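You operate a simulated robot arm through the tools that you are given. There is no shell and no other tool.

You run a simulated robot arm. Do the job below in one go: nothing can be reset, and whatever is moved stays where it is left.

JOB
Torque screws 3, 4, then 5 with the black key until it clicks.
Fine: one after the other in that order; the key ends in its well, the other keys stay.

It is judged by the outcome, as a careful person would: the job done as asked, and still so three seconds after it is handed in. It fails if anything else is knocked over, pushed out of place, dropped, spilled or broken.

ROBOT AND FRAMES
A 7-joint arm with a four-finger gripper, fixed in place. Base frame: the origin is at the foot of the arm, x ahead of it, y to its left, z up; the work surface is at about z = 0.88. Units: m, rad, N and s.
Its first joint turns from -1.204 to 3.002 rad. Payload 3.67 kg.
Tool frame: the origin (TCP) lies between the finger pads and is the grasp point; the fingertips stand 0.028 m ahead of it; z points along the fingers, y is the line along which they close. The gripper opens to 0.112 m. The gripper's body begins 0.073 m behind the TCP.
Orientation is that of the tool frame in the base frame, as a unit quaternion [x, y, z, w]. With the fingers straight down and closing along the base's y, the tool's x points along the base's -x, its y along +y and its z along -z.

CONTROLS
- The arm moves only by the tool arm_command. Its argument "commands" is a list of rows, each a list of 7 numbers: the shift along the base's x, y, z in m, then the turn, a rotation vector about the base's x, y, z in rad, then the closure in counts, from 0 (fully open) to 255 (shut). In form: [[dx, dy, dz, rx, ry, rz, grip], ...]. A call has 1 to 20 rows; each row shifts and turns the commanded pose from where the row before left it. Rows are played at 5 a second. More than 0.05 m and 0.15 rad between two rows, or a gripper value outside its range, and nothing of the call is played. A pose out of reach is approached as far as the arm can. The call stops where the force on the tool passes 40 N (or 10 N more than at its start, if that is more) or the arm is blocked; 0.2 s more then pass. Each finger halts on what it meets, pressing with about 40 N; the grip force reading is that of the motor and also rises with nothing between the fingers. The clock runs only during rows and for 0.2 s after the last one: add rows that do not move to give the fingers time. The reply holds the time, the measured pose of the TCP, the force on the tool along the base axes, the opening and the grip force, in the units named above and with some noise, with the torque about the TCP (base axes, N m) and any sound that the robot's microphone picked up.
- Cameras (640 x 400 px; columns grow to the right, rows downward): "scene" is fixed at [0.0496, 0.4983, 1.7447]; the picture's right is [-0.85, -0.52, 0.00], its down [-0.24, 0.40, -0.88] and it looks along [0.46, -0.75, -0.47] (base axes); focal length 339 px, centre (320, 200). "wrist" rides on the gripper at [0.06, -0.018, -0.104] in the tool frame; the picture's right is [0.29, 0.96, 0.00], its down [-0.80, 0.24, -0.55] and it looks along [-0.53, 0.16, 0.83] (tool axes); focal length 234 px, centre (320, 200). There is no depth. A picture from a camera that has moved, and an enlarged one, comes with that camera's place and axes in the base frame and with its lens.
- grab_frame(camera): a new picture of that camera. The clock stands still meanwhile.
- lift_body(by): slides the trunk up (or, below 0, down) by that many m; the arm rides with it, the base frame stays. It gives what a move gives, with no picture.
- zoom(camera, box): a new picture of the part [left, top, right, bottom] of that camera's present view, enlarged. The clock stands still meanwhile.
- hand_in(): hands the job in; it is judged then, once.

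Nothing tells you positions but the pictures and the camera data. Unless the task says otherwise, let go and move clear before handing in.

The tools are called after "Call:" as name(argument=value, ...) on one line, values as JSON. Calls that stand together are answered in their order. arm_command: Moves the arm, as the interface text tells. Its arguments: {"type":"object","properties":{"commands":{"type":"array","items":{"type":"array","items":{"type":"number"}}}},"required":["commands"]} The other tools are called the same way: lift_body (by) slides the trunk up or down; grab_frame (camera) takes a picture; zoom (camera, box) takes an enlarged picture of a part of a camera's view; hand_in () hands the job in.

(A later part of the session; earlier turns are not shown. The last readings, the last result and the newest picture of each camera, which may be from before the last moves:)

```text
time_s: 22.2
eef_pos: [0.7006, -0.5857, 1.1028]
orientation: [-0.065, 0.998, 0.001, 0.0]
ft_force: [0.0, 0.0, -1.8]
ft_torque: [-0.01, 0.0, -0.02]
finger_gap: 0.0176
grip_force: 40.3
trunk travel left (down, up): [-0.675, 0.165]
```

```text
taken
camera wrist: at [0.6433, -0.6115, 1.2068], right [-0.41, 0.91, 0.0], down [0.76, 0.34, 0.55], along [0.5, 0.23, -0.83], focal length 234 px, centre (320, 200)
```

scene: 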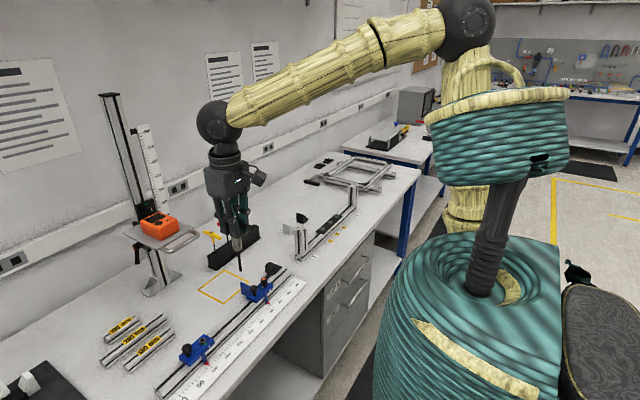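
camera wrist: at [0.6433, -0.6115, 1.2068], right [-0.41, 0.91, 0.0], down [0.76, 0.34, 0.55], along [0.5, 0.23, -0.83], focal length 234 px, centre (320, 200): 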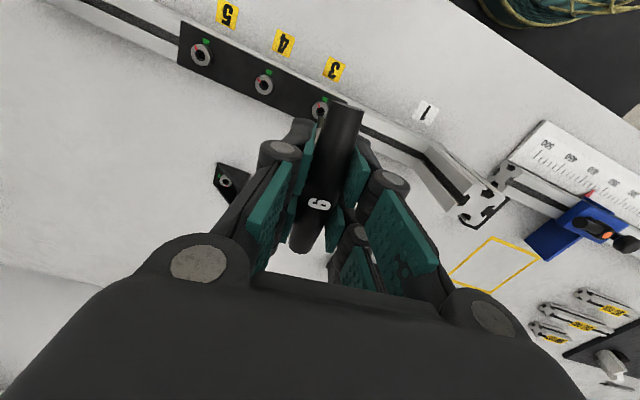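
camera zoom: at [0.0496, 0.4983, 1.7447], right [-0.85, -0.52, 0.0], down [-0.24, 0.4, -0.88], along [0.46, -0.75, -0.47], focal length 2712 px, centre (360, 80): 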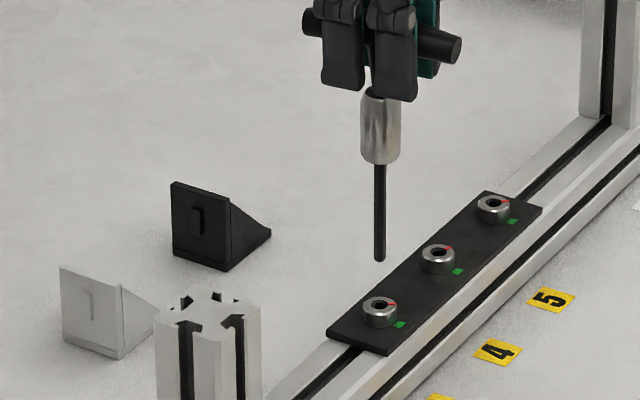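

The tip hovers about 29 mm above screw 3's head and lines up laterally to within about 1 mm. I'll check again at full zoom, then go down slowly.

Call:
zoom(camera="scene", box=[302, 208, 342, 233])

Call:
arm_command(commands=[[0, 0, -0.01, 0, 0, 0, 255], [0, 0, -0.01, 0, 0, 0, 255], [0, 0, -0.003, 0, 0, 0, 255], [0, 0, 0, 0, 0, 0, 255]])

Call:
zoom(camera="scene", box=[302, 208, 342, 233])

```text
16.00 times, centred on (322, 220) of scene
camera zoom: at [0.0496, 0.4983, 1.7447], right [-0.85, -0.52, 0.0], down [-0.24, 0.4, -0.88], along [0.46, -0.75, -0.47], focal length 5424 px, centre (288, -128)
```

zoom: 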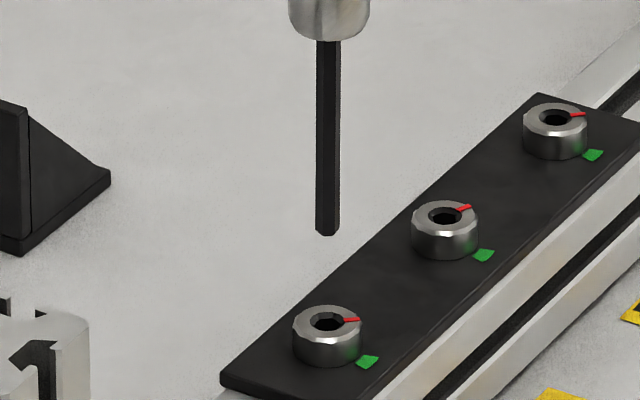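

```text
time_s: 23.2
eef_pos: [0.7006, -0.5848, 1.0791]
orientation: [-0.064, 0.998, 0.0, 0.0]
ft_force: [-0.8, 0.0, -2.6]
ft_torque: [0.0, -0.02, 0.0]
finger_gap: 0.0177
grip_force: 39.9
trunk travel left (down, up): [-0.675, 0.165]
```

```text
16.00 times, centred on (322, 220) of scene
camera zoom: at [0.0496, 0.4983, 1.7447], right [-0.85, -0.52, 0.0], down [-0.24, 0.4, -0.88], along [0.46, -0.75, -0.47], focal length 5424 px, centre (288, -128)
```

zoom: 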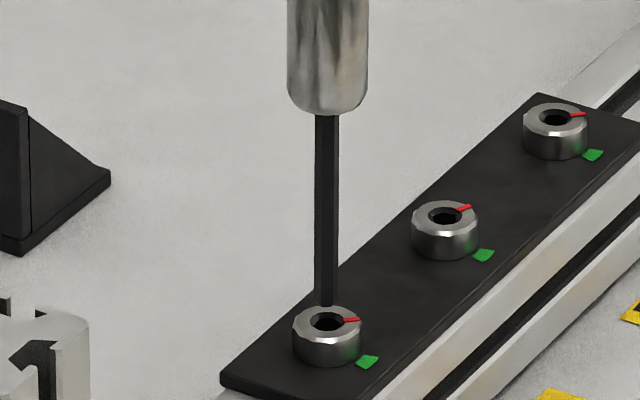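

The tip is centred over the socket, about 5 mm above it. I'll go down in 1.5 mm steps and watch the force.

Call:
arm_command(commands=[[0, 0, -0.0015, 0, 0, 0, 255], [0, 0, -0.0015, 0, 0, 0, 255], [0, 0, -0.0015, 0, 0, 0, 255], [0, 0, -0.0015, 0, 0, 0, 255]])

Call:
zoom(camera="scene", box=[302, 208, 342, 233])

```text
time_s: 24.2
eef_pos: [0.6999, -0.5854, 1.0729]
orientation: [-0.067, 0.998, 0.0, 0.001]
ft_force: [-0.4, -0.6, -2.4]
ft_torque: [0.01, 0.01, 0.02]
finger_gap: 0.0178
grip_force: 39.5
trunk travel left (down, up): [-0.675, 0.165]
```

```text
16.00 times, centred on (322, 220) of scene
camera zoom: at [0.0496, 0.4983, 1.7447], right [-0.85, -0.52, 0.0], down [-0.24, 0.4, -0.88], along [0.46, -0.75, -0.47], focal length 5424 px, centre (288, -128)
```

zoom: 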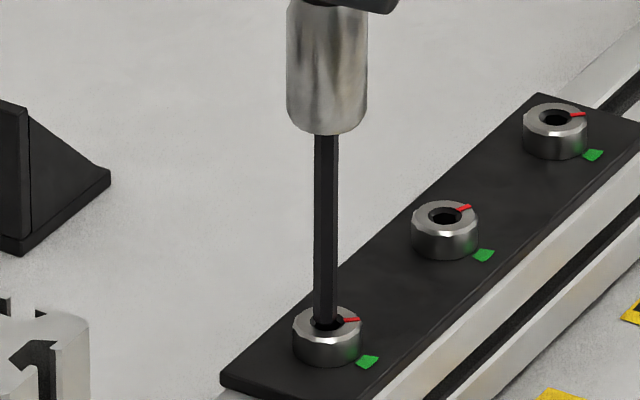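

The tip is entering the socket recess with no contact force yet. Continuing down.

Call:
arm_command(commands=[[0, 0, -0.001, 0, 0, 0, 255], [0, 0, -0.001, 0, 0, 0, 255], [0, 0, -0.001, 0, 0, 0, 255], [0, 0, -0.001, 0, 0, 0, 255]])

Call:
zoom(camera="scene", box=[302, 208, 342, 233])

```text
time_s: 25.2
eef_pos: [0.7005, -0.5846, 1.0681]
orientation: [-0.066, 0.998, 0.0, 0.0]
ft_force: [0.1, -0.2, -1.9]
ft_torque: [0.04, -0.01, -0.01]
finger_gap: 0.0178
grip_force: 40.0
trunk travel left (down, up): [-0.675, 0.165]
```

```text
16.00 times, centred on (322, 220) of scene
camera zoom: at [0.0496, 0.4983, 1.7447], right [-0.85, -0.52, 0.0], down [-0.24, 0.4, -0.88], along [0.46, -0.75, -0.47], focal length 5424 px, centre (288, -128)
```

zoom: 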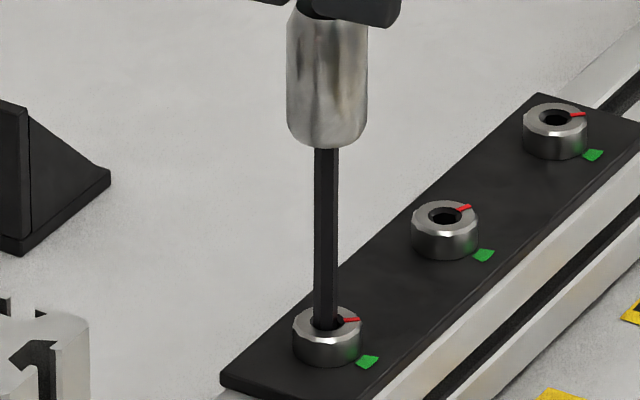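

Still no resistance. I'll keep lowering until I feel the socket bottom.

Call:
arm_command(commands=[[-0.0004, -0.0003, -0.001, 0, 0, 0, 255], [0, 0, -0.001, 0, 0, 0, 255], [0, 0, -0.001, 0, 0, 0, 255], [0, 0, -0.001, 0, 0, 0, 255]])

Call:
zoom(camera="scene", box=[302, 208, 342, 233])

```text
time_s: 26.2
eef_pos: [0.7001, -0.585, 1.065]
orientation: [-0.065, 0.998, 0.001, 0.0]
ft_force: [0.2, -0.1, -2.0]
ft_torque: [0.04, 0.02, 0.01]
finger_gap: 0.0176
grip_force: 39.8
trunk travel left (down, up): [-0.675, 0.165]
```

```text
16.00 times, centred on (322, 220) of scene
camera zoom: at [0.0496, 0.4983, 1.7447], right [-0.85, -0.52, 0.0], down [-0.24, 0.4, -0.88], along [0.46, -0.75, -0.47], focal length 5424 px, centre (288, -128)
```

zoom: 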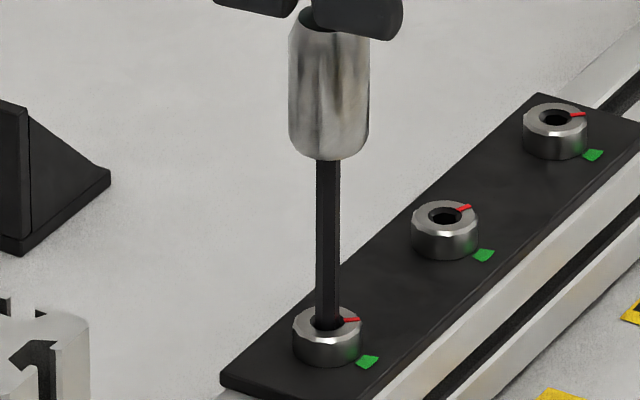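

The key has gone about 9 mm below the head top with no load. A few more small steps down.

Call:
arm_command(commands=[[0, 0, -0.001, 0, 0, 0, 255], [0, 0, -0.001, 0, 0, 0, 255], [0, 0, -0.001, 0, 0, 0, 255]])

Call:
zoom(camera="scene", box=[302, 208, 342, 233])

```text
time_s: 27.0
eef_pos: [0.6997, -0.5863, 1.0635]
orientation: [-0.065, 0.998, 0.0, 0.001]
ft_force: [-0.3, -1.6, 9.3]
ft_torque: [-0.19, -0.04, -0.01]
finger_gap: 0.0179
grip_force: 39.9
trunk travel left (down, up): [-0.675, 0.165]
```

```text
16.00 times, centred on (322, 220) of scene
camera zoom: at [0.0496, 0.4983, 1.7447], right [-0.85, -0.52, 0.0], down [-0.24, 0.4, -0.88], along [0.46, -0.75, -0.47], focal length 5424 px, centre (288, -128)
```

zoom: 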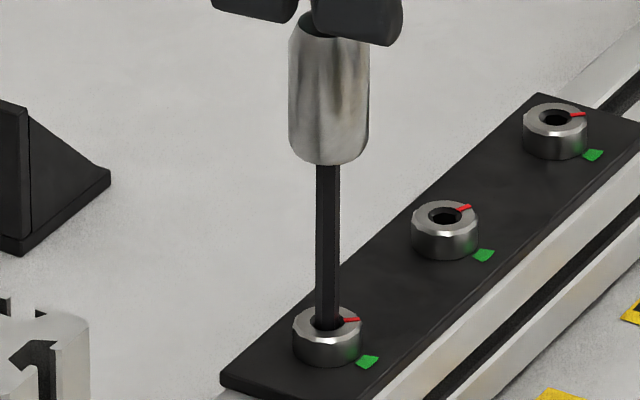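

The key bottomed out at z≈1.0635 with about 11 N of push, so it sits deep in the socket. I'll start turning clockwise in small steps and watch the torque and the red mark.

Call:
arm_command(commands=[[0, 0, 0.0005, 0, 0, -0.04, 255], [0, 0, 0, 0, 0, -0.04, 255], [0, 0, 0, 0, 0, -0.04, 255]])

Call:
zoom(camera="scene", box=[302, 208, 342, 233])

```text
time_s: 27.8
eef_pos: [0.6987, -0.5856, 1.0638]
orientation: [-0.006, 1.0, 0.0, 0.0]
ft_force: [0.3, 0.6, 9.5]
ft_torque: [-0.02, -0.02, 0.05]
finger_gap: 0.0179
grip_force: 39.6
trunk travel left (down, up): [-0.675, 0.165]
```

```text
16.00 times, centred on (322, 220) of scene
camera zoom: at [0.0496, 0.4983, 1.7447], right [-0.85, -0.52, 0.0], down [-0.24, 0.4, -0.88], along [0.46, -0.75, -0.47], focal length 5424 px, centre (288, -128)
```

zoom: 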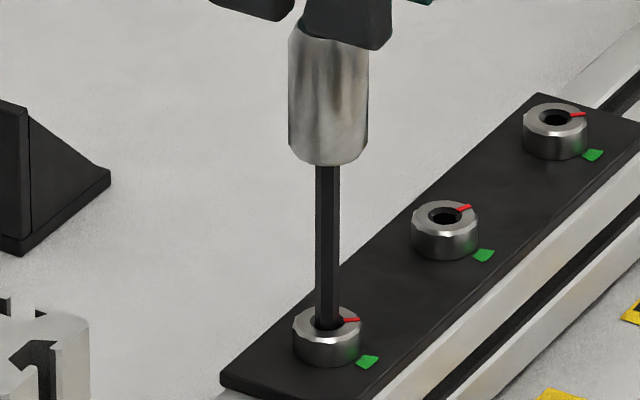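

So far 7° of turn with almost no torque, and the mark has barely moved. I'll keep turning clockwise a little and watch for the hex dropping in or taking up load.

Call:
arm_command(commands=[[0, 0, 0, 0, 0, -0.04, 255], [0, 0, 0, 0, 0, -0.04, 255], [0, 0, 0, 0, 0, -0.04, 255]])

Call:
zoom(camera="scene", box=[302, 208, 342, 233])

Call:
grab_frame(camera="wrist")

```text
time_s: 28.6
eef_pos: [0.701, -0.585, 1.0645]
orientation: [0.054, 0.999, 0.0, -0.001]
ft_force: [0.4, 0.4, 10.2]
ft_torque: [0.03, -0.02, 0.18]
finger_gap: 0.0177
grip_force: 40.3
trunk travel left (down, up): [-0.675, 0.165]
```

```text
16.00 times, centred on (322, 220) of scene
camera zoom: at [0.0496, 0.4983, 1.7447], right [-0.85, -0.52, 0.0], down [-0.24, 0.4, -0.88], along [0.46, -0.75, -0.47], focal length 5424 px, centre (288, -128)
```

zoom: 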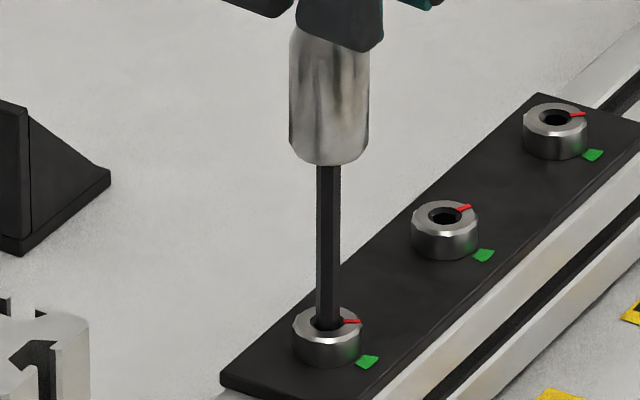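

```text
taken
camera wrist: at [0.6382, -0.5963, 1.1683], right [-0.18, 0.98, 0.0], down [0.82, 0.15, 0.55], along [0.55, 0.1, -0.83], focal length 234 px, centre (320, 200)
```

wrist: 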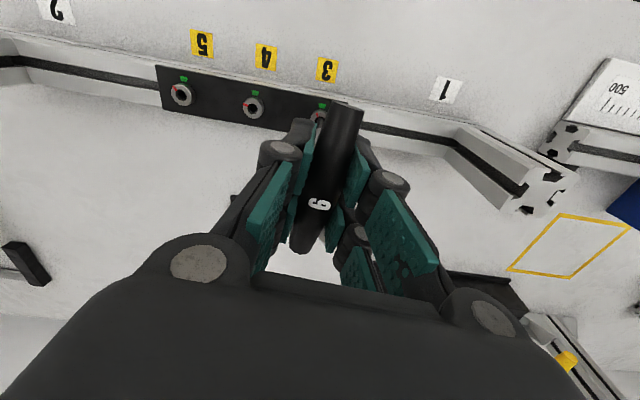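

The torque is building (0.18 N m), so the hex has taken up. Continuing clockwise in small steps and listening for the click.

Call:
zoom(camera="wrist", box=[300, 100, 340, 125])

Call:
arm_command(commands=[[0, 0, 0, 0, 0, -0.04, 255], [0, 0, 0, 0, 0, -0.04, 255], [0, 0, 0, 0, 0, -0.04, 255]])

Call:
zoom(camera="scene", box=[302, 208, 342, 233])

Call:
zoom(camera="wrist", box=[300, 100, 340, 125])

```text
16.00 times, centred on (320, 112) of wrist
camera zoom: at [0.6382, -0.5963, 1.1683], right [-0.18, 0.98, 0.0], down [0.82, 0.15, 0.55], along [0.55, 0.1, -0.83], focal length 3747 px, centre (320, 1600)
```

zoom: 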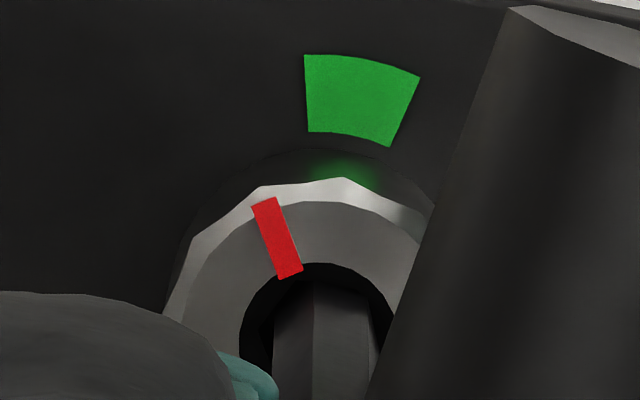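

```text
time_s: 29.4
eef_pos: [0.7, -0.5852, 1.0639]
orientation: [0.114, 0.993, 0.0, 0.0]
ft_force: [0.5, 0.7, 8.7]
ft_torque: [0.03, -0.1, 0.17]
finger_gap: 0.0178
grip_force: 40.2
trunk travel left (down, up): [-0.675, 0.165]
```

```text
16.00 times, centred on (322, 220) of scene
camera zoom: at [0.0496, 0.4983, 1.7447], right [-0.85, -0.52, 0.0], down [-0.24, 0.4, -0.88], along [0.46, -0.75, -0.47], focal length 5424 px, centre (288, -128)
```

zoom: 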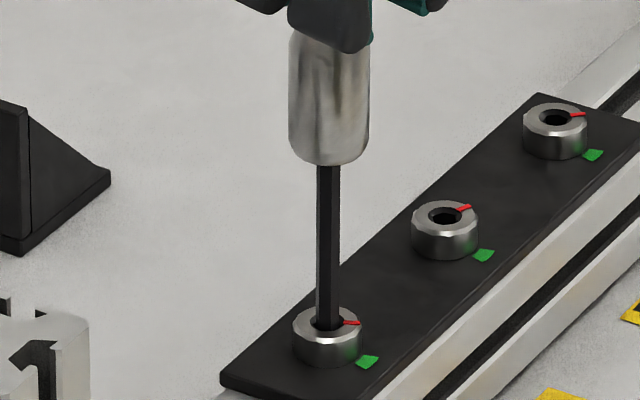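

```text
16.00 times, centred on (320, 112) of wrist
camera zoom: at [0.6372, -0.589, 1.1683], right [-0.06, 1.0, 0.0], down [0.83, 0.05, 0.55], along [0.55, 0.03, -0.83], focal length 3747 px, centre (320, 1600)
```

zoom: 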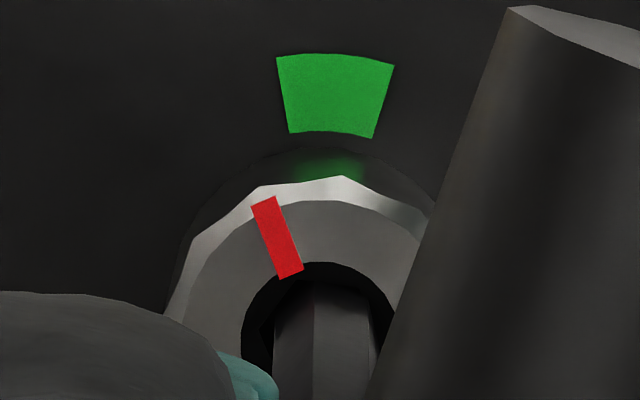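

The red mark now turns with the key, so the hex is driving screw 3. Continuing clockwise towards the green sector.

Call:
arm_command(commands=[[0, 0, 0, 0, 0, -0.04, 255], [0, 0, 0, 0, 0, -0.04, 255], [0, 0, 0, 0, 0, -0.04, 255]])

Call:
zoom(camera="wrist", box=[300, 100, 340, 125])

```text
time_s: 30.2
eef_pos: [0.7001, -0.5846, 1.0636]
orientation: [0.173, 0.985, 0.0, 0.0]
ft_force: [-0.4, -0.7, 9.2]
ft_torque: [-0.08, -0.06, 0.23]
finger_gap: 0.0174
grip_force: 40.1
trunk travel left (down, up): [-0.675, 0.165]
```

```text
16.00 times, centred on (320, 112) of wrist
camera zoom: at [0.6372, -0.5813, 1.1683], right [0.06, 1.0, 0.0], down [0.83, -0.05, 0.55], along [0.55, -0.03, -0.83], focal length 3747 px, centre (320, 1600)
```

zoom: 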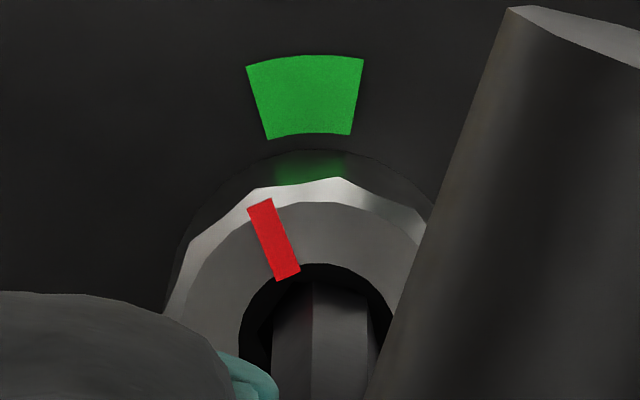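

Torque rises slowly (0.23 N m) and the mark is still about 17° short of the green centre. Continuing with smaller steps.

Call:
arm_command(commands=[[0, 0, 0, 0, 0, -0.03, 255], [0, 0, 0, 0, 0, -0.03, 255], [0, 0, 0, 0, 0, -0.03, 255]])

Call:
zoom(camera="wrist", box=[300, 100, 340, 125])

```text
time_s: 31.0
eef_pos: [0.7008, -0.5835, 1.0639]
orientation: [0.217, 0.976, 0.0, 0.0]
ft_force: [0.1, -0.2, 11.9]
ft_torque: [0.04, -0.17, 0.24]
finger_gap: 0.0177
grip_force: 39.7
trunk travel left (down, up): [-0.675, 0.165]
```

```text
16.00 times, centred on (320, 112) of wrist
camera zoom: at [0.6375, -0.5756, 1.1682], right [0.15, 0.99, 0.0], down [0.82, -0.12, 0.55], along [0.55, -0.08, -0.83], focal length 3747 px, centre (320, 1600)
```

zoom: 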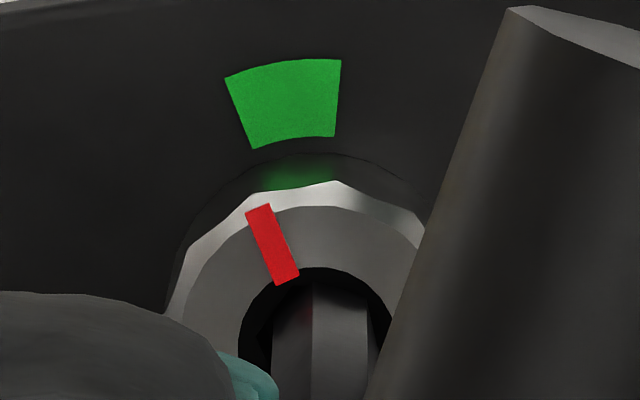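

The mark is approaching the left edge of green and there's no click yet. Continuing with two to three small steps.

Call:
arm_command(commands=[[0, 0, 0, 0, 0, -0.025, 255], [0, 0, 0, 0, 0, -0.025, 255], [0, 0, 0, 0, 0, -0.025, 255]])

Call:
zoom(camera="wrist", box=[300, 100, 340, 125])

```text
time_s: 31.8
eef_pos: [0.6991, -0.584, 1.0639]
orientation: [0.253, 0.967, 0.0, 0.0]
ft_force: [0.1, -0.5, 10.9]
ft_torque: [-0.11, -0.09, 0.23]
finger_gap: 0.0178
grip_force: 40.2
trunk travel left (down, up): [-0.675, 0.165]
```

```text
16.00 times, centred on (320, 112) of wrist
camera zoom: at [0.6382, -0.5711, 1.1682], right [0.22, 0.98, 0.0], down [0.81, -0.18, 0.55], along [0.54, -0.12, -0.83], focal length 3747 px, centre (320, 1600)
```

zoom: 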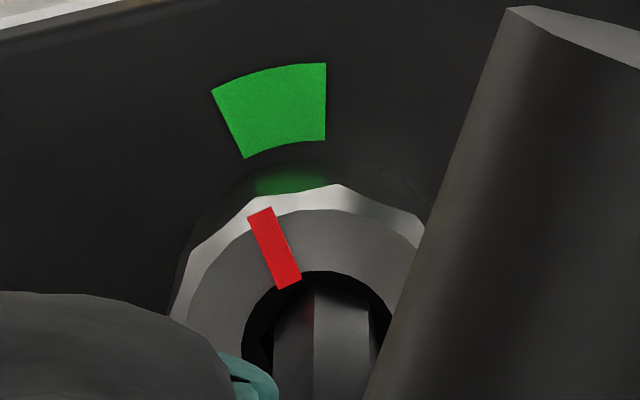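

The mark has entered the green sector and there's still no click. I'll continue in finer steps.

Call:
arm_command(commands=[[0, 0, 0, 0, 0, -0.02, 255], [0, 0, 0, 0, 0, -0.02, 255], [0, 0, 0, 0, 0, -0.02, 255]])

Call:
zoom(camera="wrist", box=[300, 100, 340, 125])

```text
time_s: 32.6
eef_pos: [0.6996, -0.5844, 1.0634]
orientation: [0.283, 0.959, -0.001, 0.0]
ft_force: [0.0, 0.1, 10.8]
ft_torque: [-0.04, 0.04, 0.26]
finger_gap: 0.0175
grip_force: 39.7
trunk travel left (down, up): [-0.675, 0.165]
```

```text
16.00 times, centred on (320, 112) of wrist
camera zoom: at [0.6393, -0.5672, 1.1682], right [0.28, 0.96, 0.0], down [0.8, -0.23, 0.55], along [0.53, -0.15, -0.83], focal length 3747 px, centre (320, 1600)
```

zoom: 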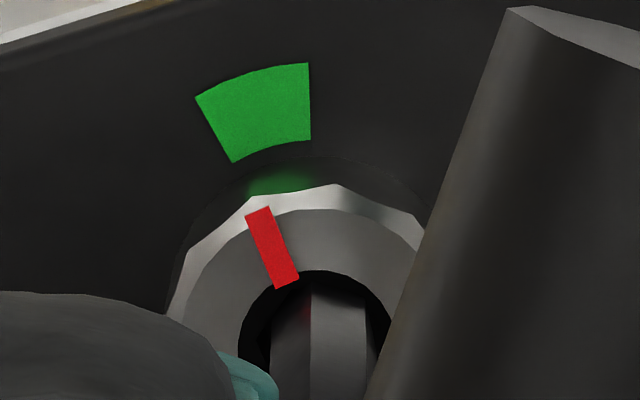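

Mark nearly mid-green; torque 0.26 N m, no click. Continuing finely.

Call:
arm_command(commands=[[0, 0, 0, 0, 0, -0.02, 255], [0, 0, 0, 0, 0, -0.02, 255], [0, 0, 0, 0, 0, -0.02, 255]])

Call:
zoom(camera="wrist", box=[300, 100, 340, 125])

```text
time_s: 33.4
eef_pos: [0.6995, -0.5833, 1.063]
orientation: [0.312, 0.95, 0.0, 0.0]
ft_force: [-0.1, 0.5, 9.5]
ft_torque: [0.11, 0.15, 0.21]
finger_gap: 0.0175
grip_force: 39.8
trunk travel left (down, up): [-0.675, 0.165]
```

```text
16.00 times, centred on (320, 112) of wrist
camera zoom: at [0.6406, -0.5636, 1.1682], right [0.33, 0.94, 0.0], down [0.78, -0.28, 0.55], along [0.52, -0.19, -0.83], focal length 3747 px, centre (320, 1600)
```

zoom: 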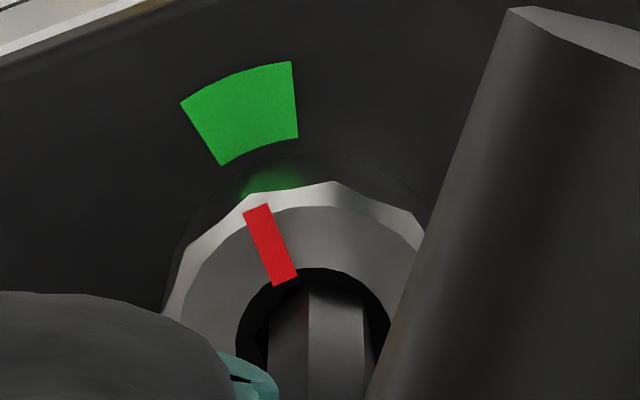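

Mark is at the green centre to within a few degrees. Continuing finely until the click.

Call:
arm_command(commands=[[0, 0, 0, 0, 0, -0.02, 255], [0, 0, 0, 0, 0, -0.02, 255]])

Call:
zoom(camera="wrist", box=[300, 100, 340, 125])

```text
time_s: 34.0
eef_pos: [0.7001, -0.5846, 1.0635]
orientation: [0.33, 0.944, 0.001, 0.0]
ft_force: [0.0, 1.9, 7.7]
ft_torque: [0.12, 0.04, 0.21]
finger_gap: 0.0179
grip_force: 40.2
trunk travel left (down, up): [-0.675, 0.165]
```

```text
16.00 times, centred on (320, 112) of wrist
camera zoom: at [0.6416, -0.5614, 1.1682], right [0.37, 0.93, 0.0], down [0.77, -0.31, 0.55], along [0.51, -0.21, -0.83], focal length 3747 px, centre (320, 1600)
```

zoom: 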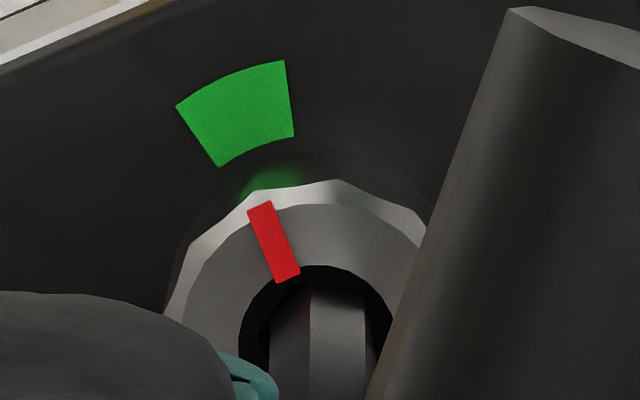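

Mark is right at the green centre, with no click reported yet. I'll go on with very small steps.

Call:
arm_command(commands=[[0, 0, 0, 0, 0, -0.02, 255], [0, 0, 0, 0, 0, -0.02, 255]])

Call:
zoom(camera="wrist", box=[300, 100, 340, 125])

```text
time_s: 34.6
eef_pos: [0.6993, -0.5851, 1.0637]
orientation: [0.35, 0.937, 0.0, 0.001]
ft_force: [0.0, 0.5, 8.3]
ft_torque: [0.09, 0.0, 0.24]
finger_gap: 0.0176
grip_force: 39.6
trunk travel left (down, up): [-0.675, 0.165]
```

```text
16.00 times, centred on (320, 112) of wrist
camera zoom: at [0.6425, -0.5594, 1.1682], right [0.41, 0.91, 0.0], down [0.76, -0.34, 0.55], along [0.51, -0.23, -0.83], focal length 3747 px, centre (320, 1600)
```

zoom: 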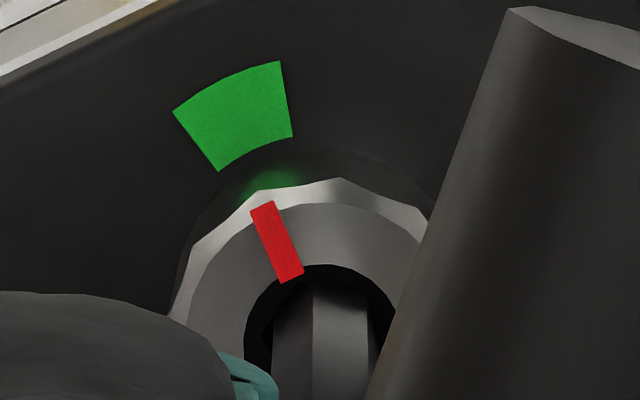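

Still driving without slip and the mark is centred on green. No click yet, so I'll keep on in tiny steps.

Call:
arm_command(commands=[[0, 0, 0, 0, 0, -0.02, 255], [0, 0, 0, 0, 0, -0.02, 255]])

Call:
zoom(camera="wrist", box=[300, 100, 340, 125])

```text
time_s: 35.2
eef_pos: [0.6992, -0.5842, 1.0631]
orientation: [0.367, 0.93, 0.0, 0.0]
ft_force: [-0.4, 1.1, 9.3]
ft_torque: [0.05, 0.14, 0.33]
finger_gap: 0.0178
grip_force: 40.0
trunk travel left (down, up): [-0.675, 0.165]
```

```text
16.00 times, centred on (320, 112) of wrist
camera zoom: at [0.6437, -0.557, 1.1682], right [0.45, 0.9, 0.0], down [0.75, -0.37, 0.55], along [0.5, -0.25, -0.83], focal length 3747 px, centre (320, 1600)
```

zoom: 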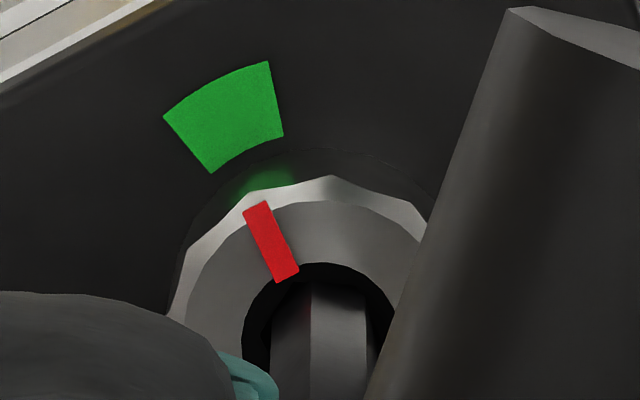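

Torque is now rising (0.33 N m). I'll go one step at a time.

Call:
arm_command(commands=[[0, 0, 0, 0, 0, -0.02, 255], [0, 0, 0, 0, 0, 0, 255]])

```text
time_s: 35.8
eef_pos: [0.7004, -0.5859, 1.0638]
orientation: [0.377, 0.926, -0.001, 0.0]
ft_force: [0.0, -0.2, 9.0]
ft_torque: [0.02, 0.01, 0.33]
finger_gap: 0.0175
grip_force: 40.9
trunk travel left (down, up): [-0.675, 0.165]
```

Call:
arm_command(commands=[[0, 0, 0, 0, 0, -0.02, 255], [0, 0, 0, 0, 0, 0, 255]])

Call:
zoom(camera="wrist", box=[300, 100, 340, 125])

```text
time_s: 36.4
eef_pos: [0.6998, -0.5859, 1.0639]
orientation: [0.386, 0.922, 0.001, 0.0]
ft_force: [0.3, 0.1, 7.7]
ft_torque: [-0.04, -0.04, 0.39]
finger_gap: 0.0177
grip_force: 40.0
trunk travel left (down, up): [-0.675, 0.165]
```

```text
16.00 times, centred on (320, 112) of wrist
camera zoom: at [0.645, -0.5549, 1.1681], right [0.48, 0.88, 0.0], down [0.73, -0.4, 0.55], along [0.49, -0.27, -0.83], focal length 3747 px, centre (320, 1600)
```

zoom: 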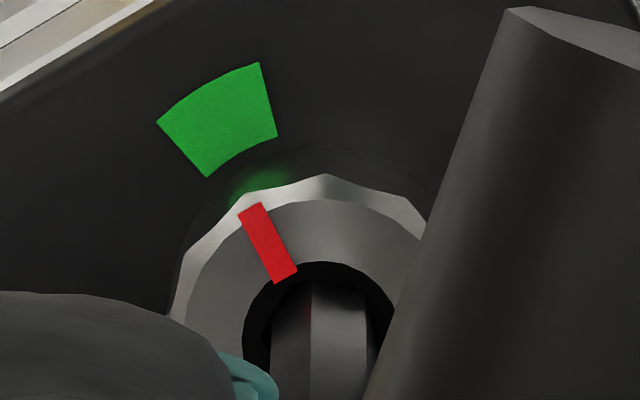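

The screw is tightening: torque is 0.39 N m and the mark stays at green centre while the grip winds up. I'll continue step by step until the click.

Call:
arm_command(commands=[[0, 0, 0, 0, 0, -0.02, 255], [0, 0, 0, 0, 0, -0.02, 255], [0, 0, 0, 0, 0, 0, 255]])

Call:
zoom(camera="wrist", box=[300, 100, 340, 125])

```text
time_s: 37.2
eef_pos: [0.7007, -0.5842, 1.0636]
orientation: [0.405, 0.914, 0.0, 0.0]
ft_force: [0.0, -0.7, 6.1]
ft_torque: [-0.06, -0.02, 0.48]
finger_gap: 0.0178
grip_force: 40.1
trunk travel left (down, up): [-0.675, 0.165]
```

```text
16.00 times, centred on (320, 112) of wrist
camera zoom: at [0.6463, -0.5526, 1.1682], right [0.52, 0.86, 0.0], down [0.71, -0.43, 0.55], along [0.47, -0.29, -0.83], focal length 3747 px, centre (320, 1600)
```

zoom: 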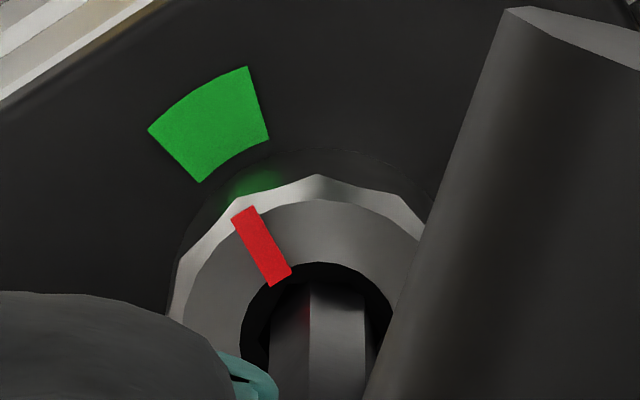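

Torque is 0.48 N m and still rising, and the mark holds mid-green. Continuing in single steps.

Call:
arm_command(commands=[[0, 0, 0, 0, 0, -0.02, 255], [0, 0, 0, 0, 0, -0.02, 255], [0, 0, 0, 0, 0, 0, 255]])

Call:
zoom(camera="wrist", box=[300, 100, 340, 125])

```text
time_s: 38.0
eef_pos: [0.7001, -0.5853, 1.0634]
orientation: [0.424, 0.906, 0.0, 0.0]
ft_force: [-0.4, 1.6, 6.7]
ft_torque: [0.18, 0.11, 0.0]
finger_gap: 0.0178
grip_force: 39.9
trunk travel left (down, up): [-0.675, 0.165]
```

```text
16.00 times, centred on (320, 112) of wrist
camera zoom: at [0.6477, -0.5506, 1.1681], right [0.55, 0.84, 0.0], down [0.7, -0.46, 0.55], along [0.46, -0.3, -0.83], focal length 3747 px, centre (320, 1600)
```

zoom: 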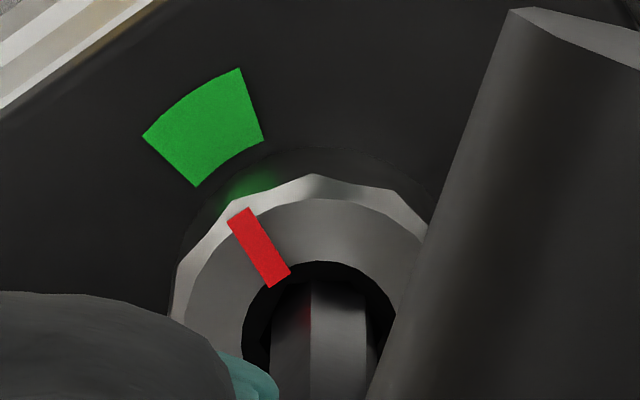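

The torque reading just fell to zero with no sound reported. I'll hold still for a moment and read again before doing anything else.

Call:
arm_command(commands=[[0, 0, 0, 0, 0, 0, 255]])

Call:
zoom(camera="scene", box=[302, 208, 342, 233])

Call:
grab_frame(camera="wrist")

```text
time_s: 38.4
eef_pos: [0.7002, -0.5848, 1.0636]
orientation: [0.423, 0.906, 0.0, -0.001]
ft_force: [-0.3, 0.8, 7.0]
ft_torque: [0.21, 0.15, -0.01]
finger_gap: 0.0177
grip_force: 40.4
trunk travel left (down, up): [-0.675, 0.165]
```

```text
16.00 times, centred on (322, 220) of scene
camera zoom: at [0.0496, 0.4983, 1.7447], right [-0.85, -0.52, 0.0], down [-0.24, 0.4, -0.88], along [0.46, -0.75, -0.47], focal length 5424 px, centre (288, -128)
```

zoom: 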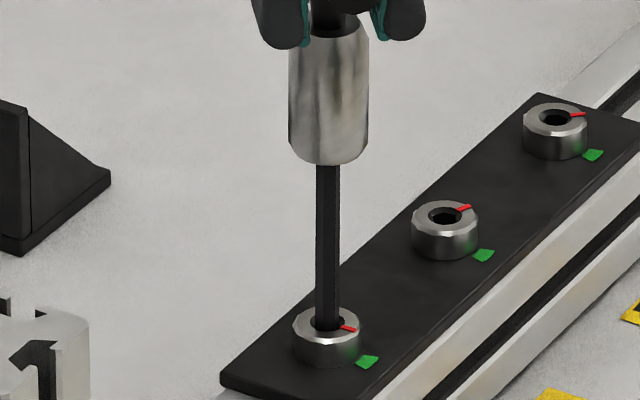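

```text
taken
camera wrist: at [0.6477, -0.5507, 1.1681], right [0.55, 0.84, 0.0], down [0.7, -0.46, 0.55], along [0.46, -0.3, -0.83], focal length 234 px, centre (320, 200)
```

wrist: 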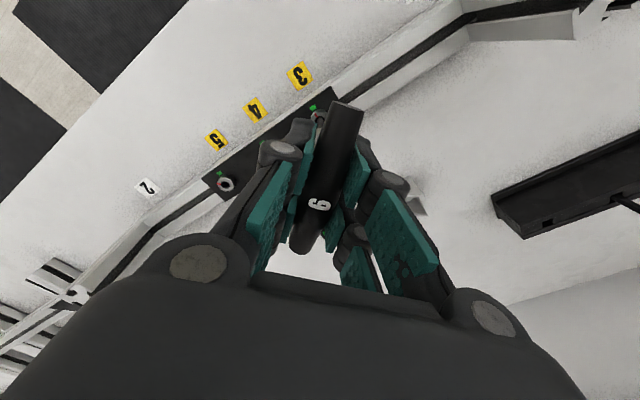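

There's no torque now, though the mark sits mid-green and the handle hasn't slipped in the grip. I'll turn a hair further to see whether the key has let go or still holds.

Call:
arm_command(commands=[[0, 0, 0, 0, 0, -0.02, 255], [0, 0, 0, 0, 0, 0, 255]])

Call:
zoom(camera="wrist", box=[300, 100, 340, 125])

```text
time_s: 39.0
eef_pos: [0.6988, -0.5849, 1.0635]
orientation: [0.433, 0.902, 0.0, -0.001]
ft_force: [-1.7, -0.4, 7.0]
ft_torque: [0.0, 0.05, -0.01]
finger_gap: 0.0178
grip_force: 39.6
trunk travel left (down, up): [-0.675, 0.165]
```

```text
16.00 times, centred on (320, 112) of wrist
camera zoom: at [0.6485, -0.5497, 1.1681], right [0.57, 0.82, 0.0], down [0.69, -0.47, 0.55], along [0.46, -0.31, -0.83], focal length 3747 px, centre (320, 1600)
```

zoom: 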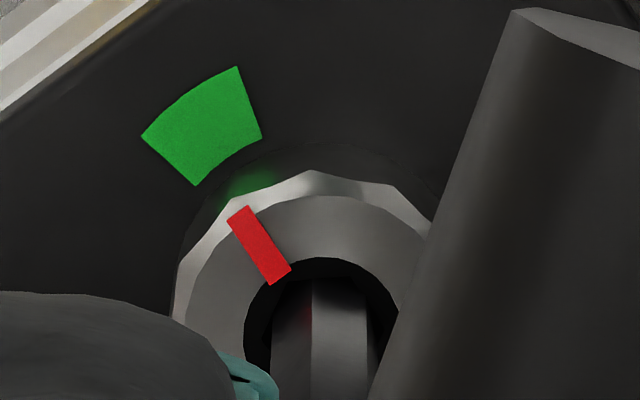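

The screw stopped exactly at green centre, and the key then turned about 12° further and lost its load, possibly a cam-out rather than a click. I'll back off a little and re-seat to find out.

Call:
arm_command(commands=[[0, 0, 0, 0, 0, 0.04, 255], [0, 0, 0, 0, 0, 0.04, 255], [0, 0, 0, 0, 0, 0, 255]])

Call:
zoom(camera="wrist", box=[300, 100, 340, 125])

```text
time_s: 39.8
eef_pos: [0.7011, -0.5839, 1.0641]
orientation: [0.395, 0.919, 0.0, 0.0]
ft_force: [0.3, -1.4, 6.9]
ft_torque: [-0.13, -0.08, -0.01]
finger_gap: 0.0176
grip_force: 40.4
trunk travel left (down, up): [-0.675, 0.165]
```

```text
16.00 times, centred on (320, 112) of wrist
camera zoom: at [0.6458, -0.5538, 1.1681], right [0.5, 0.87, 0.0], down [0.72, -0.41, 0.55], along [0.48, -0.28, -0.83], focal length 3747 px, centre (320, 1600)
```

zoom: 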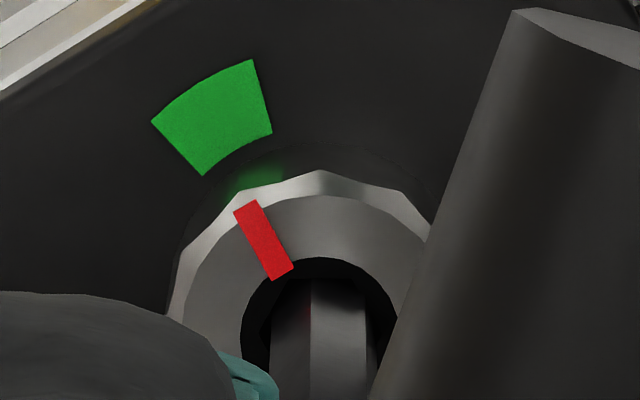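

No load in either direction over about 5°, and the mark stays at green centre. I'll creep clockwise past the previous angle to see if load returns.

Call:
arm_command(commands=[[0, 0, 0, 0, 0, -0.04, 255], [0, 0, 0, 0, 0, -0.04, 255], [0, 0, 0, 0, 0, -0.02, 255], [0, 0, 0, 0, 0, -0.02, 255], [0, 0, 0, 0, 0, 0, 255]])

Call:
zoom(camera="wrist", box=[300, 100, 340, 125])

```text
time_s: 41.0
eef_pos: [0.6998, -0.5844, 1.064]
orientation: [0.451, 0.893, 0.0, 0.0]
ft_force: [1.5, 1.4, 10.0]
ft_torque: [0.04, -0.04, 0.03]
finger_gap: 0.0176
grip_force: 39.7
trunk travel left (down, up): [-0.675, 0.165]
```

```text
16.00 times, centred on (320, 112) of wrist
camera zoom: at [0.6495, -0.5474, 1.168], right [0.6, 0.8, 0.0], down [0.67, -0.5, 0.55], along [0.44, -0.33, -0.83], focal length 3747 px, centre (320, 1600)
```

zoom: 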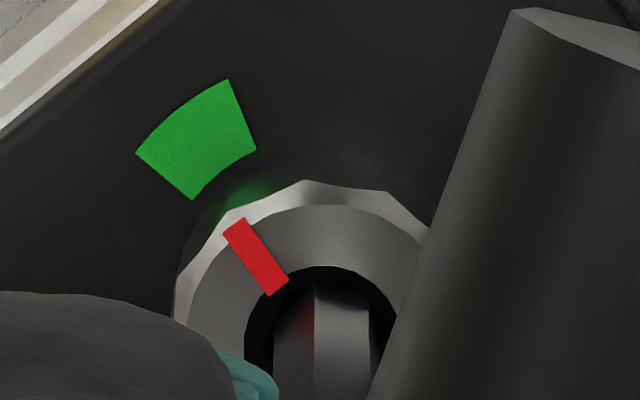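

The key turns freely and the screw stays put at green centre. I'll wind the key back counter-clockwise to where the hex faces the socket squarely, watching the torque, so the clicker or hex can reset.

Call:
arm_command(commands=[[0, 0, 0, 0, 0, 0.05, 255], [0, 0, 0, 0, 0, 0.05, 255], [0, 0, 0, 0, 0, 0.05, 255], [0, 0, 0, 0, 0, 0.05, 255], [0, 0, 0, 0, 0, 0, 255]])

Call:
zoom(camera="wrist", box=[300, 100, 340, 125])

```text
time_s: 42.2
eef_pos: [0.701, -0.5831, 1.0631]
orientation: [0.359, 0.933, -0.001, 0.0]
ft_force: [-1.1, -0.6, 5.4]
ft_torque: [-0.04, 0.17, -0.08]
finger_gap: 0.0176
grip_force: 40.1
trunk travel left (down, up): [-0.675, 0.165]
```

```text
16.00 times, centred on (320, 112) of wrist
camera zoom: at [0.6437, -0.558, 1.1681], right [0.43, 0.9, 0.0], down [0.75, -0.36, 0.55], along [0.5, -0.24, -0.83], focal length 3747 px, centre (320, 1600)
```

zoom: 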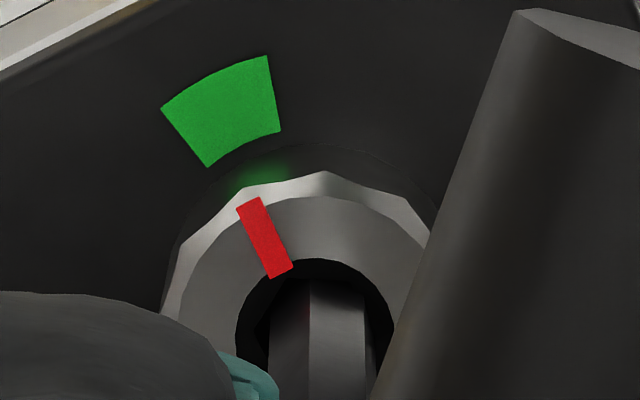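

Slight reverse torque only (-0.08). Going back a bit more, gently.

Call:
arm_command(commands=[[0, 0, 0, 0, 0, 0.04, 255], [0, 0, 0, 0, 0, 0.04, 255], [0, 0, 0, 0, 0, 0, 255]])

Call:
zoom(camera="wrist", box=[300, 100, 340, 125])

```text
time_s: 43.0
eef_pos: [0.6993, -0.5846, 1.0632]
orientation: [0.321, 0.947, -0.001, 0.0]
ft_force: [2.0, -1.3, 8.5]
ft_torque: [-0.12, -0.14, -0.14]
finger_gap: 0.0176
grip_force: 40.2
trunk travel left (down, up): [-0.675, 0.165]
```

```text
16.00 times, centred on (320, 112) of wrist
camera zoom: at [0.6418, -0.5625, 1.168], right [0.35, 0.94, 0.0], down [0.78, -0.29, 0.55], along [0.52, -0.2, -0.83], focal length 3747 px, centre (320, 1600)
```

zoom: 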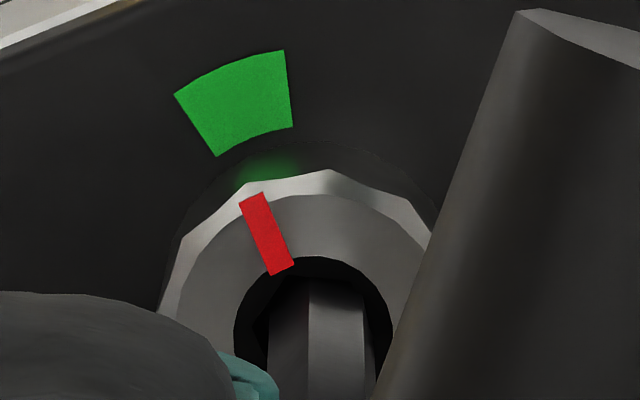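

The load pattern suggests the coupling slipped at about 0.5 N m without an audible click. I'll lift the key just clear of the socket, inspect screw 3, and then re-seat it more firmly.

Call:
arm_command(commands=[[0, 0, 0.004, 0, 0, 0, 255], [0, 0, 0.006, 0, 0, 0, 255], [0, 0, 0.008, 0, 0, 0, 255], [0, 0, 0, 0, 0, 0, 255]])

Call:
zoom(camera="wrist", box=[295, 100, 345, 131])

Call:
zoom(camera="scene", box=[302, 208, 342, 233])

```text
time_s: 44.0
eef_pos: [0.7013, -0.5864, 1.0811]
orientation: [0.322, 0.947, 0.0, 0.001]
ft_force: [-0.2, 0.0, -1.5]
ft_torque: [-0.03, 0.03, 0.03]
finger_gap: 0.0177
grip_force: 39.8
trunk travel left (down, up): [-0.675, 0.165]
```

```text
12.80 times, centred on (320, 116) of wrist
camera zoom: at [0.6421, -0.5638, 1.1852], right [0.35, 0.94, 0.0], down [0.78, -0.3, 0.55], along [0.52, -0.2, -0.83], focal length 2997 px, centre (320, 1282)
```

zoom: 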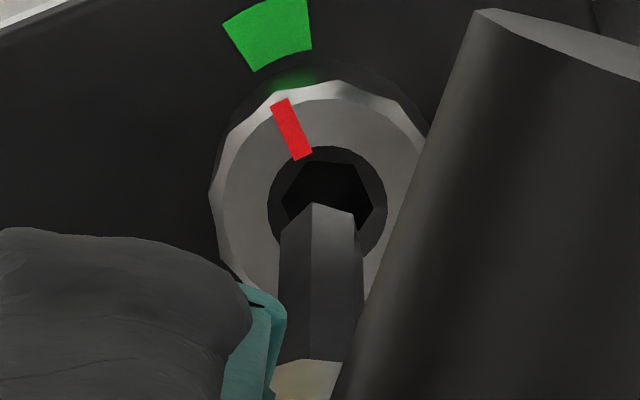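

```text
16.00 times, centred on (322, 220) of scene
camera zoom: at [0.0496, 0.4983, 1.7447], right [-0.85, -0.52, 0.0], down [-0.24, 0.4, -0.88], along [0.46, -0.75, -0.47], focal length 5424 px, centre (288, -128)
```

zoom: 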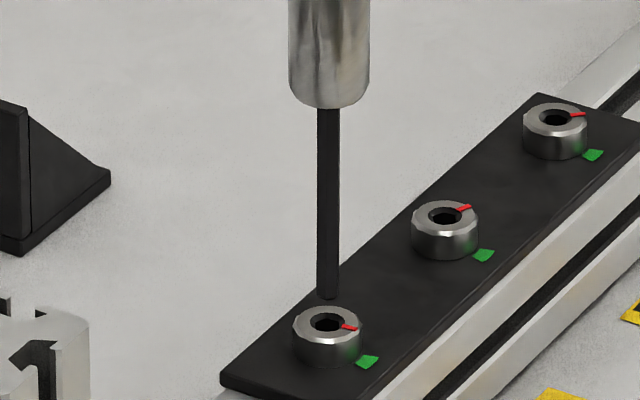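

The key and grip look unchanged, and screw 3's mark has drifted about 5° counter-clockwise from my back-off. I'll re-align the key with the socket (+13°), insert it again, seat it with more push, and torque again.

Call:
arm_command(commands=[[-0.0004, 0.0004, 0, 0, 0, 0.117, 255], [0, 0, 0, 0, 0, 0.117, 255], [0, 0, -0.006, 0, 0, 0, 255], [0, 0, -0.006, 0, 0, 0, 255], [0, 0, -0.003, 0, 0, 0, 255], [0, 0, 0, 0, 0, 0, 255]])

Call:
zoom(camera="wrist", box=[300, 100, 340, 125])

```text
time_s: 45.4
eef_pos: [0.7011, -0.5851, 1.0651]
orientation: [0.209, 0.978, -0.001, 0.0]
ft_force: [0.4, -0.6, -2.7]
ft_torque: [0.0, -0.03, 0.01]
finger_gap: 0.0178
grip_force: 40.0
trunk travel left (down, up): [-0.675, 0.165]
```

```text
16.00 times, centred on (320, 112) of wrist
camera zoom: at [0.6378, -0.5776, 1.1701], right [0.13, 0.99, 0.0], down [0.83, -0.11, 0.55], along [0.55, -0.07, -0.83], focal length 3747 px, centre (320, 1600)
```

zoom: 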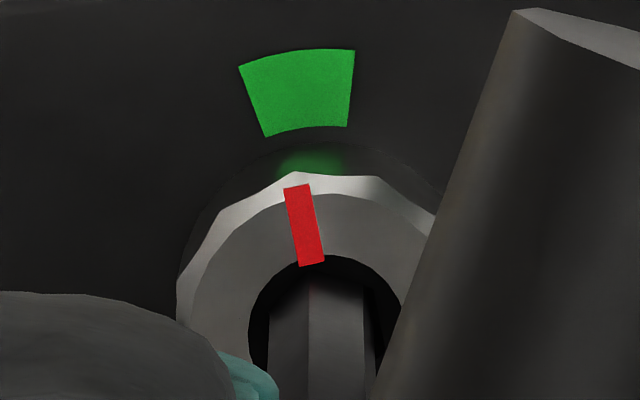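

The key is back in the socket, aligned to within about 3°. I'll seat it with a firmer push.

Call:
arm_command(commands=[[0, 0, -0.001, 0, 0, 0, 255], [0, 0, -0.001, 0, 0, 0, 255], [0, 0, -0.0005, 0, 0, 0, 255], [0, 0, 0, 0, 0, 0, 255]])

```text
time_s: 46.4
eef_pos: [0.6999, -0.5837, 1.0628]
orientation: [0.209, 0.978, 0.0, 0.001]
ft_force: [0.1, -1.3, 0.3]
ft_torque: [-0.06, -0.11, 0.01]
finger_gap: 0.0176
grip_force: 40.5
trunk travel left (down, up): [-0.675, 0.165]
```

Call:
arm_command(commands=[[0, 0, -0.001, 0, 0, 0, 255], [0, 0, -0.001, 0, 0, 0, 255], [0, 0, 0, 0, 0, 0, 255]])

```text
time_s: 47.2
eef_pos: [0.6987, -0.5839, 1.0627]
orientation: [0.209, 0.978, -0.001, 0.001]
ft_force: [3.1, -2.3, 17.8]
ft_torque: [-0.37, -0.4, -0.01]
finger_gap: 0.0174
grip_force: 39.8
trunk travel left (down, up): [-0.675, 0.165]
```

Good seat, but with a slight side load. I'll undo my small lateral shift and then turn clockwise in small steps.

Call:
arm_command(commands=[[0.0006, -0.0005, 0, 0, 0, 0, 255], [0, 0, 0, 0, 0, -0.04, 255], [0, 0, 0, 0, 0, -0.04, 255], [0, 0, 0, 0, 0, -0.03, 255], [0, 0, 0, 0, 0, 0, 255]])

Call:
zoom(camera="wrist", box=[300, 100, 340, 125])

```text
time_s: 48.4
eef_pos: [0.6996, -0.5848, 1.0623]
orientation: [0.262, 0.965, 0.0, 0.001]
ft_force: [1.5, 0.3, 22.7]
ft_torque: [-0.03, -0.24, 0.07]
finger_gap: 0.0177
grip_force: 39.8
trunk travel left (down, up): [-0.675, 0.165]
```

```text
16.00 times, centred on (320, 112) of wrist
camera zoom: at [0.6387, -0.5694, 1.1677], right [0.24, 0.97, 0.0], down [0.81, -0.2, 0.56], along [0.54, -0.13, -0.83], focal length 3747 px, centre (320, 1600)
```

zoom: 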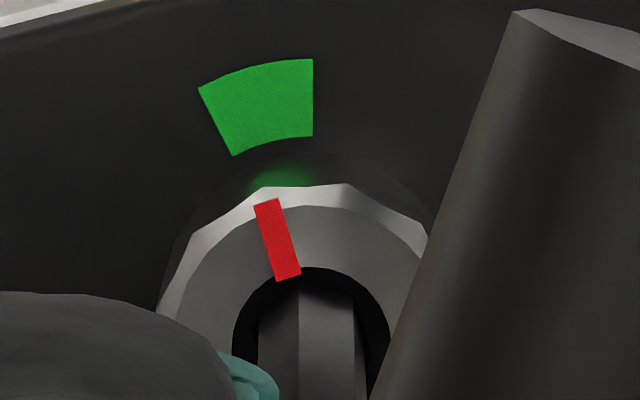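

Torque starts building from here (0.07 N m). Continuing clockwise.

Call:
arm_command(commands=[[0, 0, 0, 0, 0, -0.03, 255], [0, 0, 0, 0, 0, -0.03, 255], [0, 0, 0, 0, 0, -0.03, 255]])

Call:
arm_command(commands=[[0, 0, 0, 0, 0, -0.02, 255], [0, 0, 0, 0, 0, -0.02, 255]])

Call:
zoom(camera="wrist", box=[300, 100, 340, 125])

```text
time_s: 49.2
eef_pos: [0.6988, -0.5842, 1.0625]
orientation: [0.306, 0.952, 0.0, 0.0]
ft_force: [0.5, -1.9, 21.8]
ft_torque: [-0.11, -0.17, 0.18]
finger_gap: 0.0176
grip_force: 40.3
trunk travel left (down, up): [-0.675, 0.165]
```

```text
time_s: 49.8
eef_pos: [0.699, -0.5839, 1.063]
orientation: [0.324, 0.946, -0.001, 0.0]
ft_force: [2.8, -1.3, 20.2]
ft_torque: [-0.2, -0.18, 0.2]
finger_gap: 0.0175
grip_force: 40.6
trunk travel left (down, up): [-0.675, 0.165]
```

```text
16.00 times, centred on (320, 112) of wrist
camera zoom: at [0.6409, -0.5617, 1.1677], right [0.36, 0.93, 0.0], down [0.78, -0.3, 0.56], along [0.52, -0.2, -0.83], focal length 3747 px, centre (320, 1600)
```

zoom: 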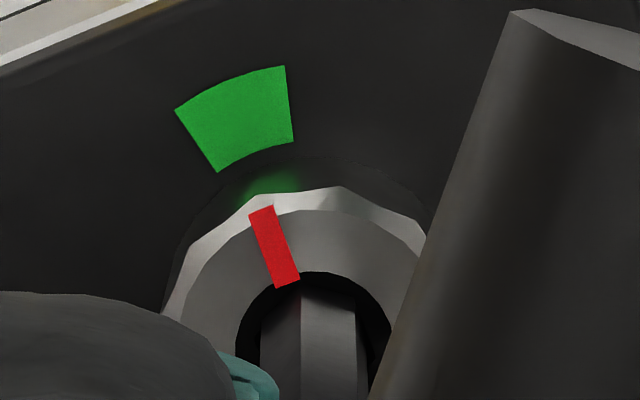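

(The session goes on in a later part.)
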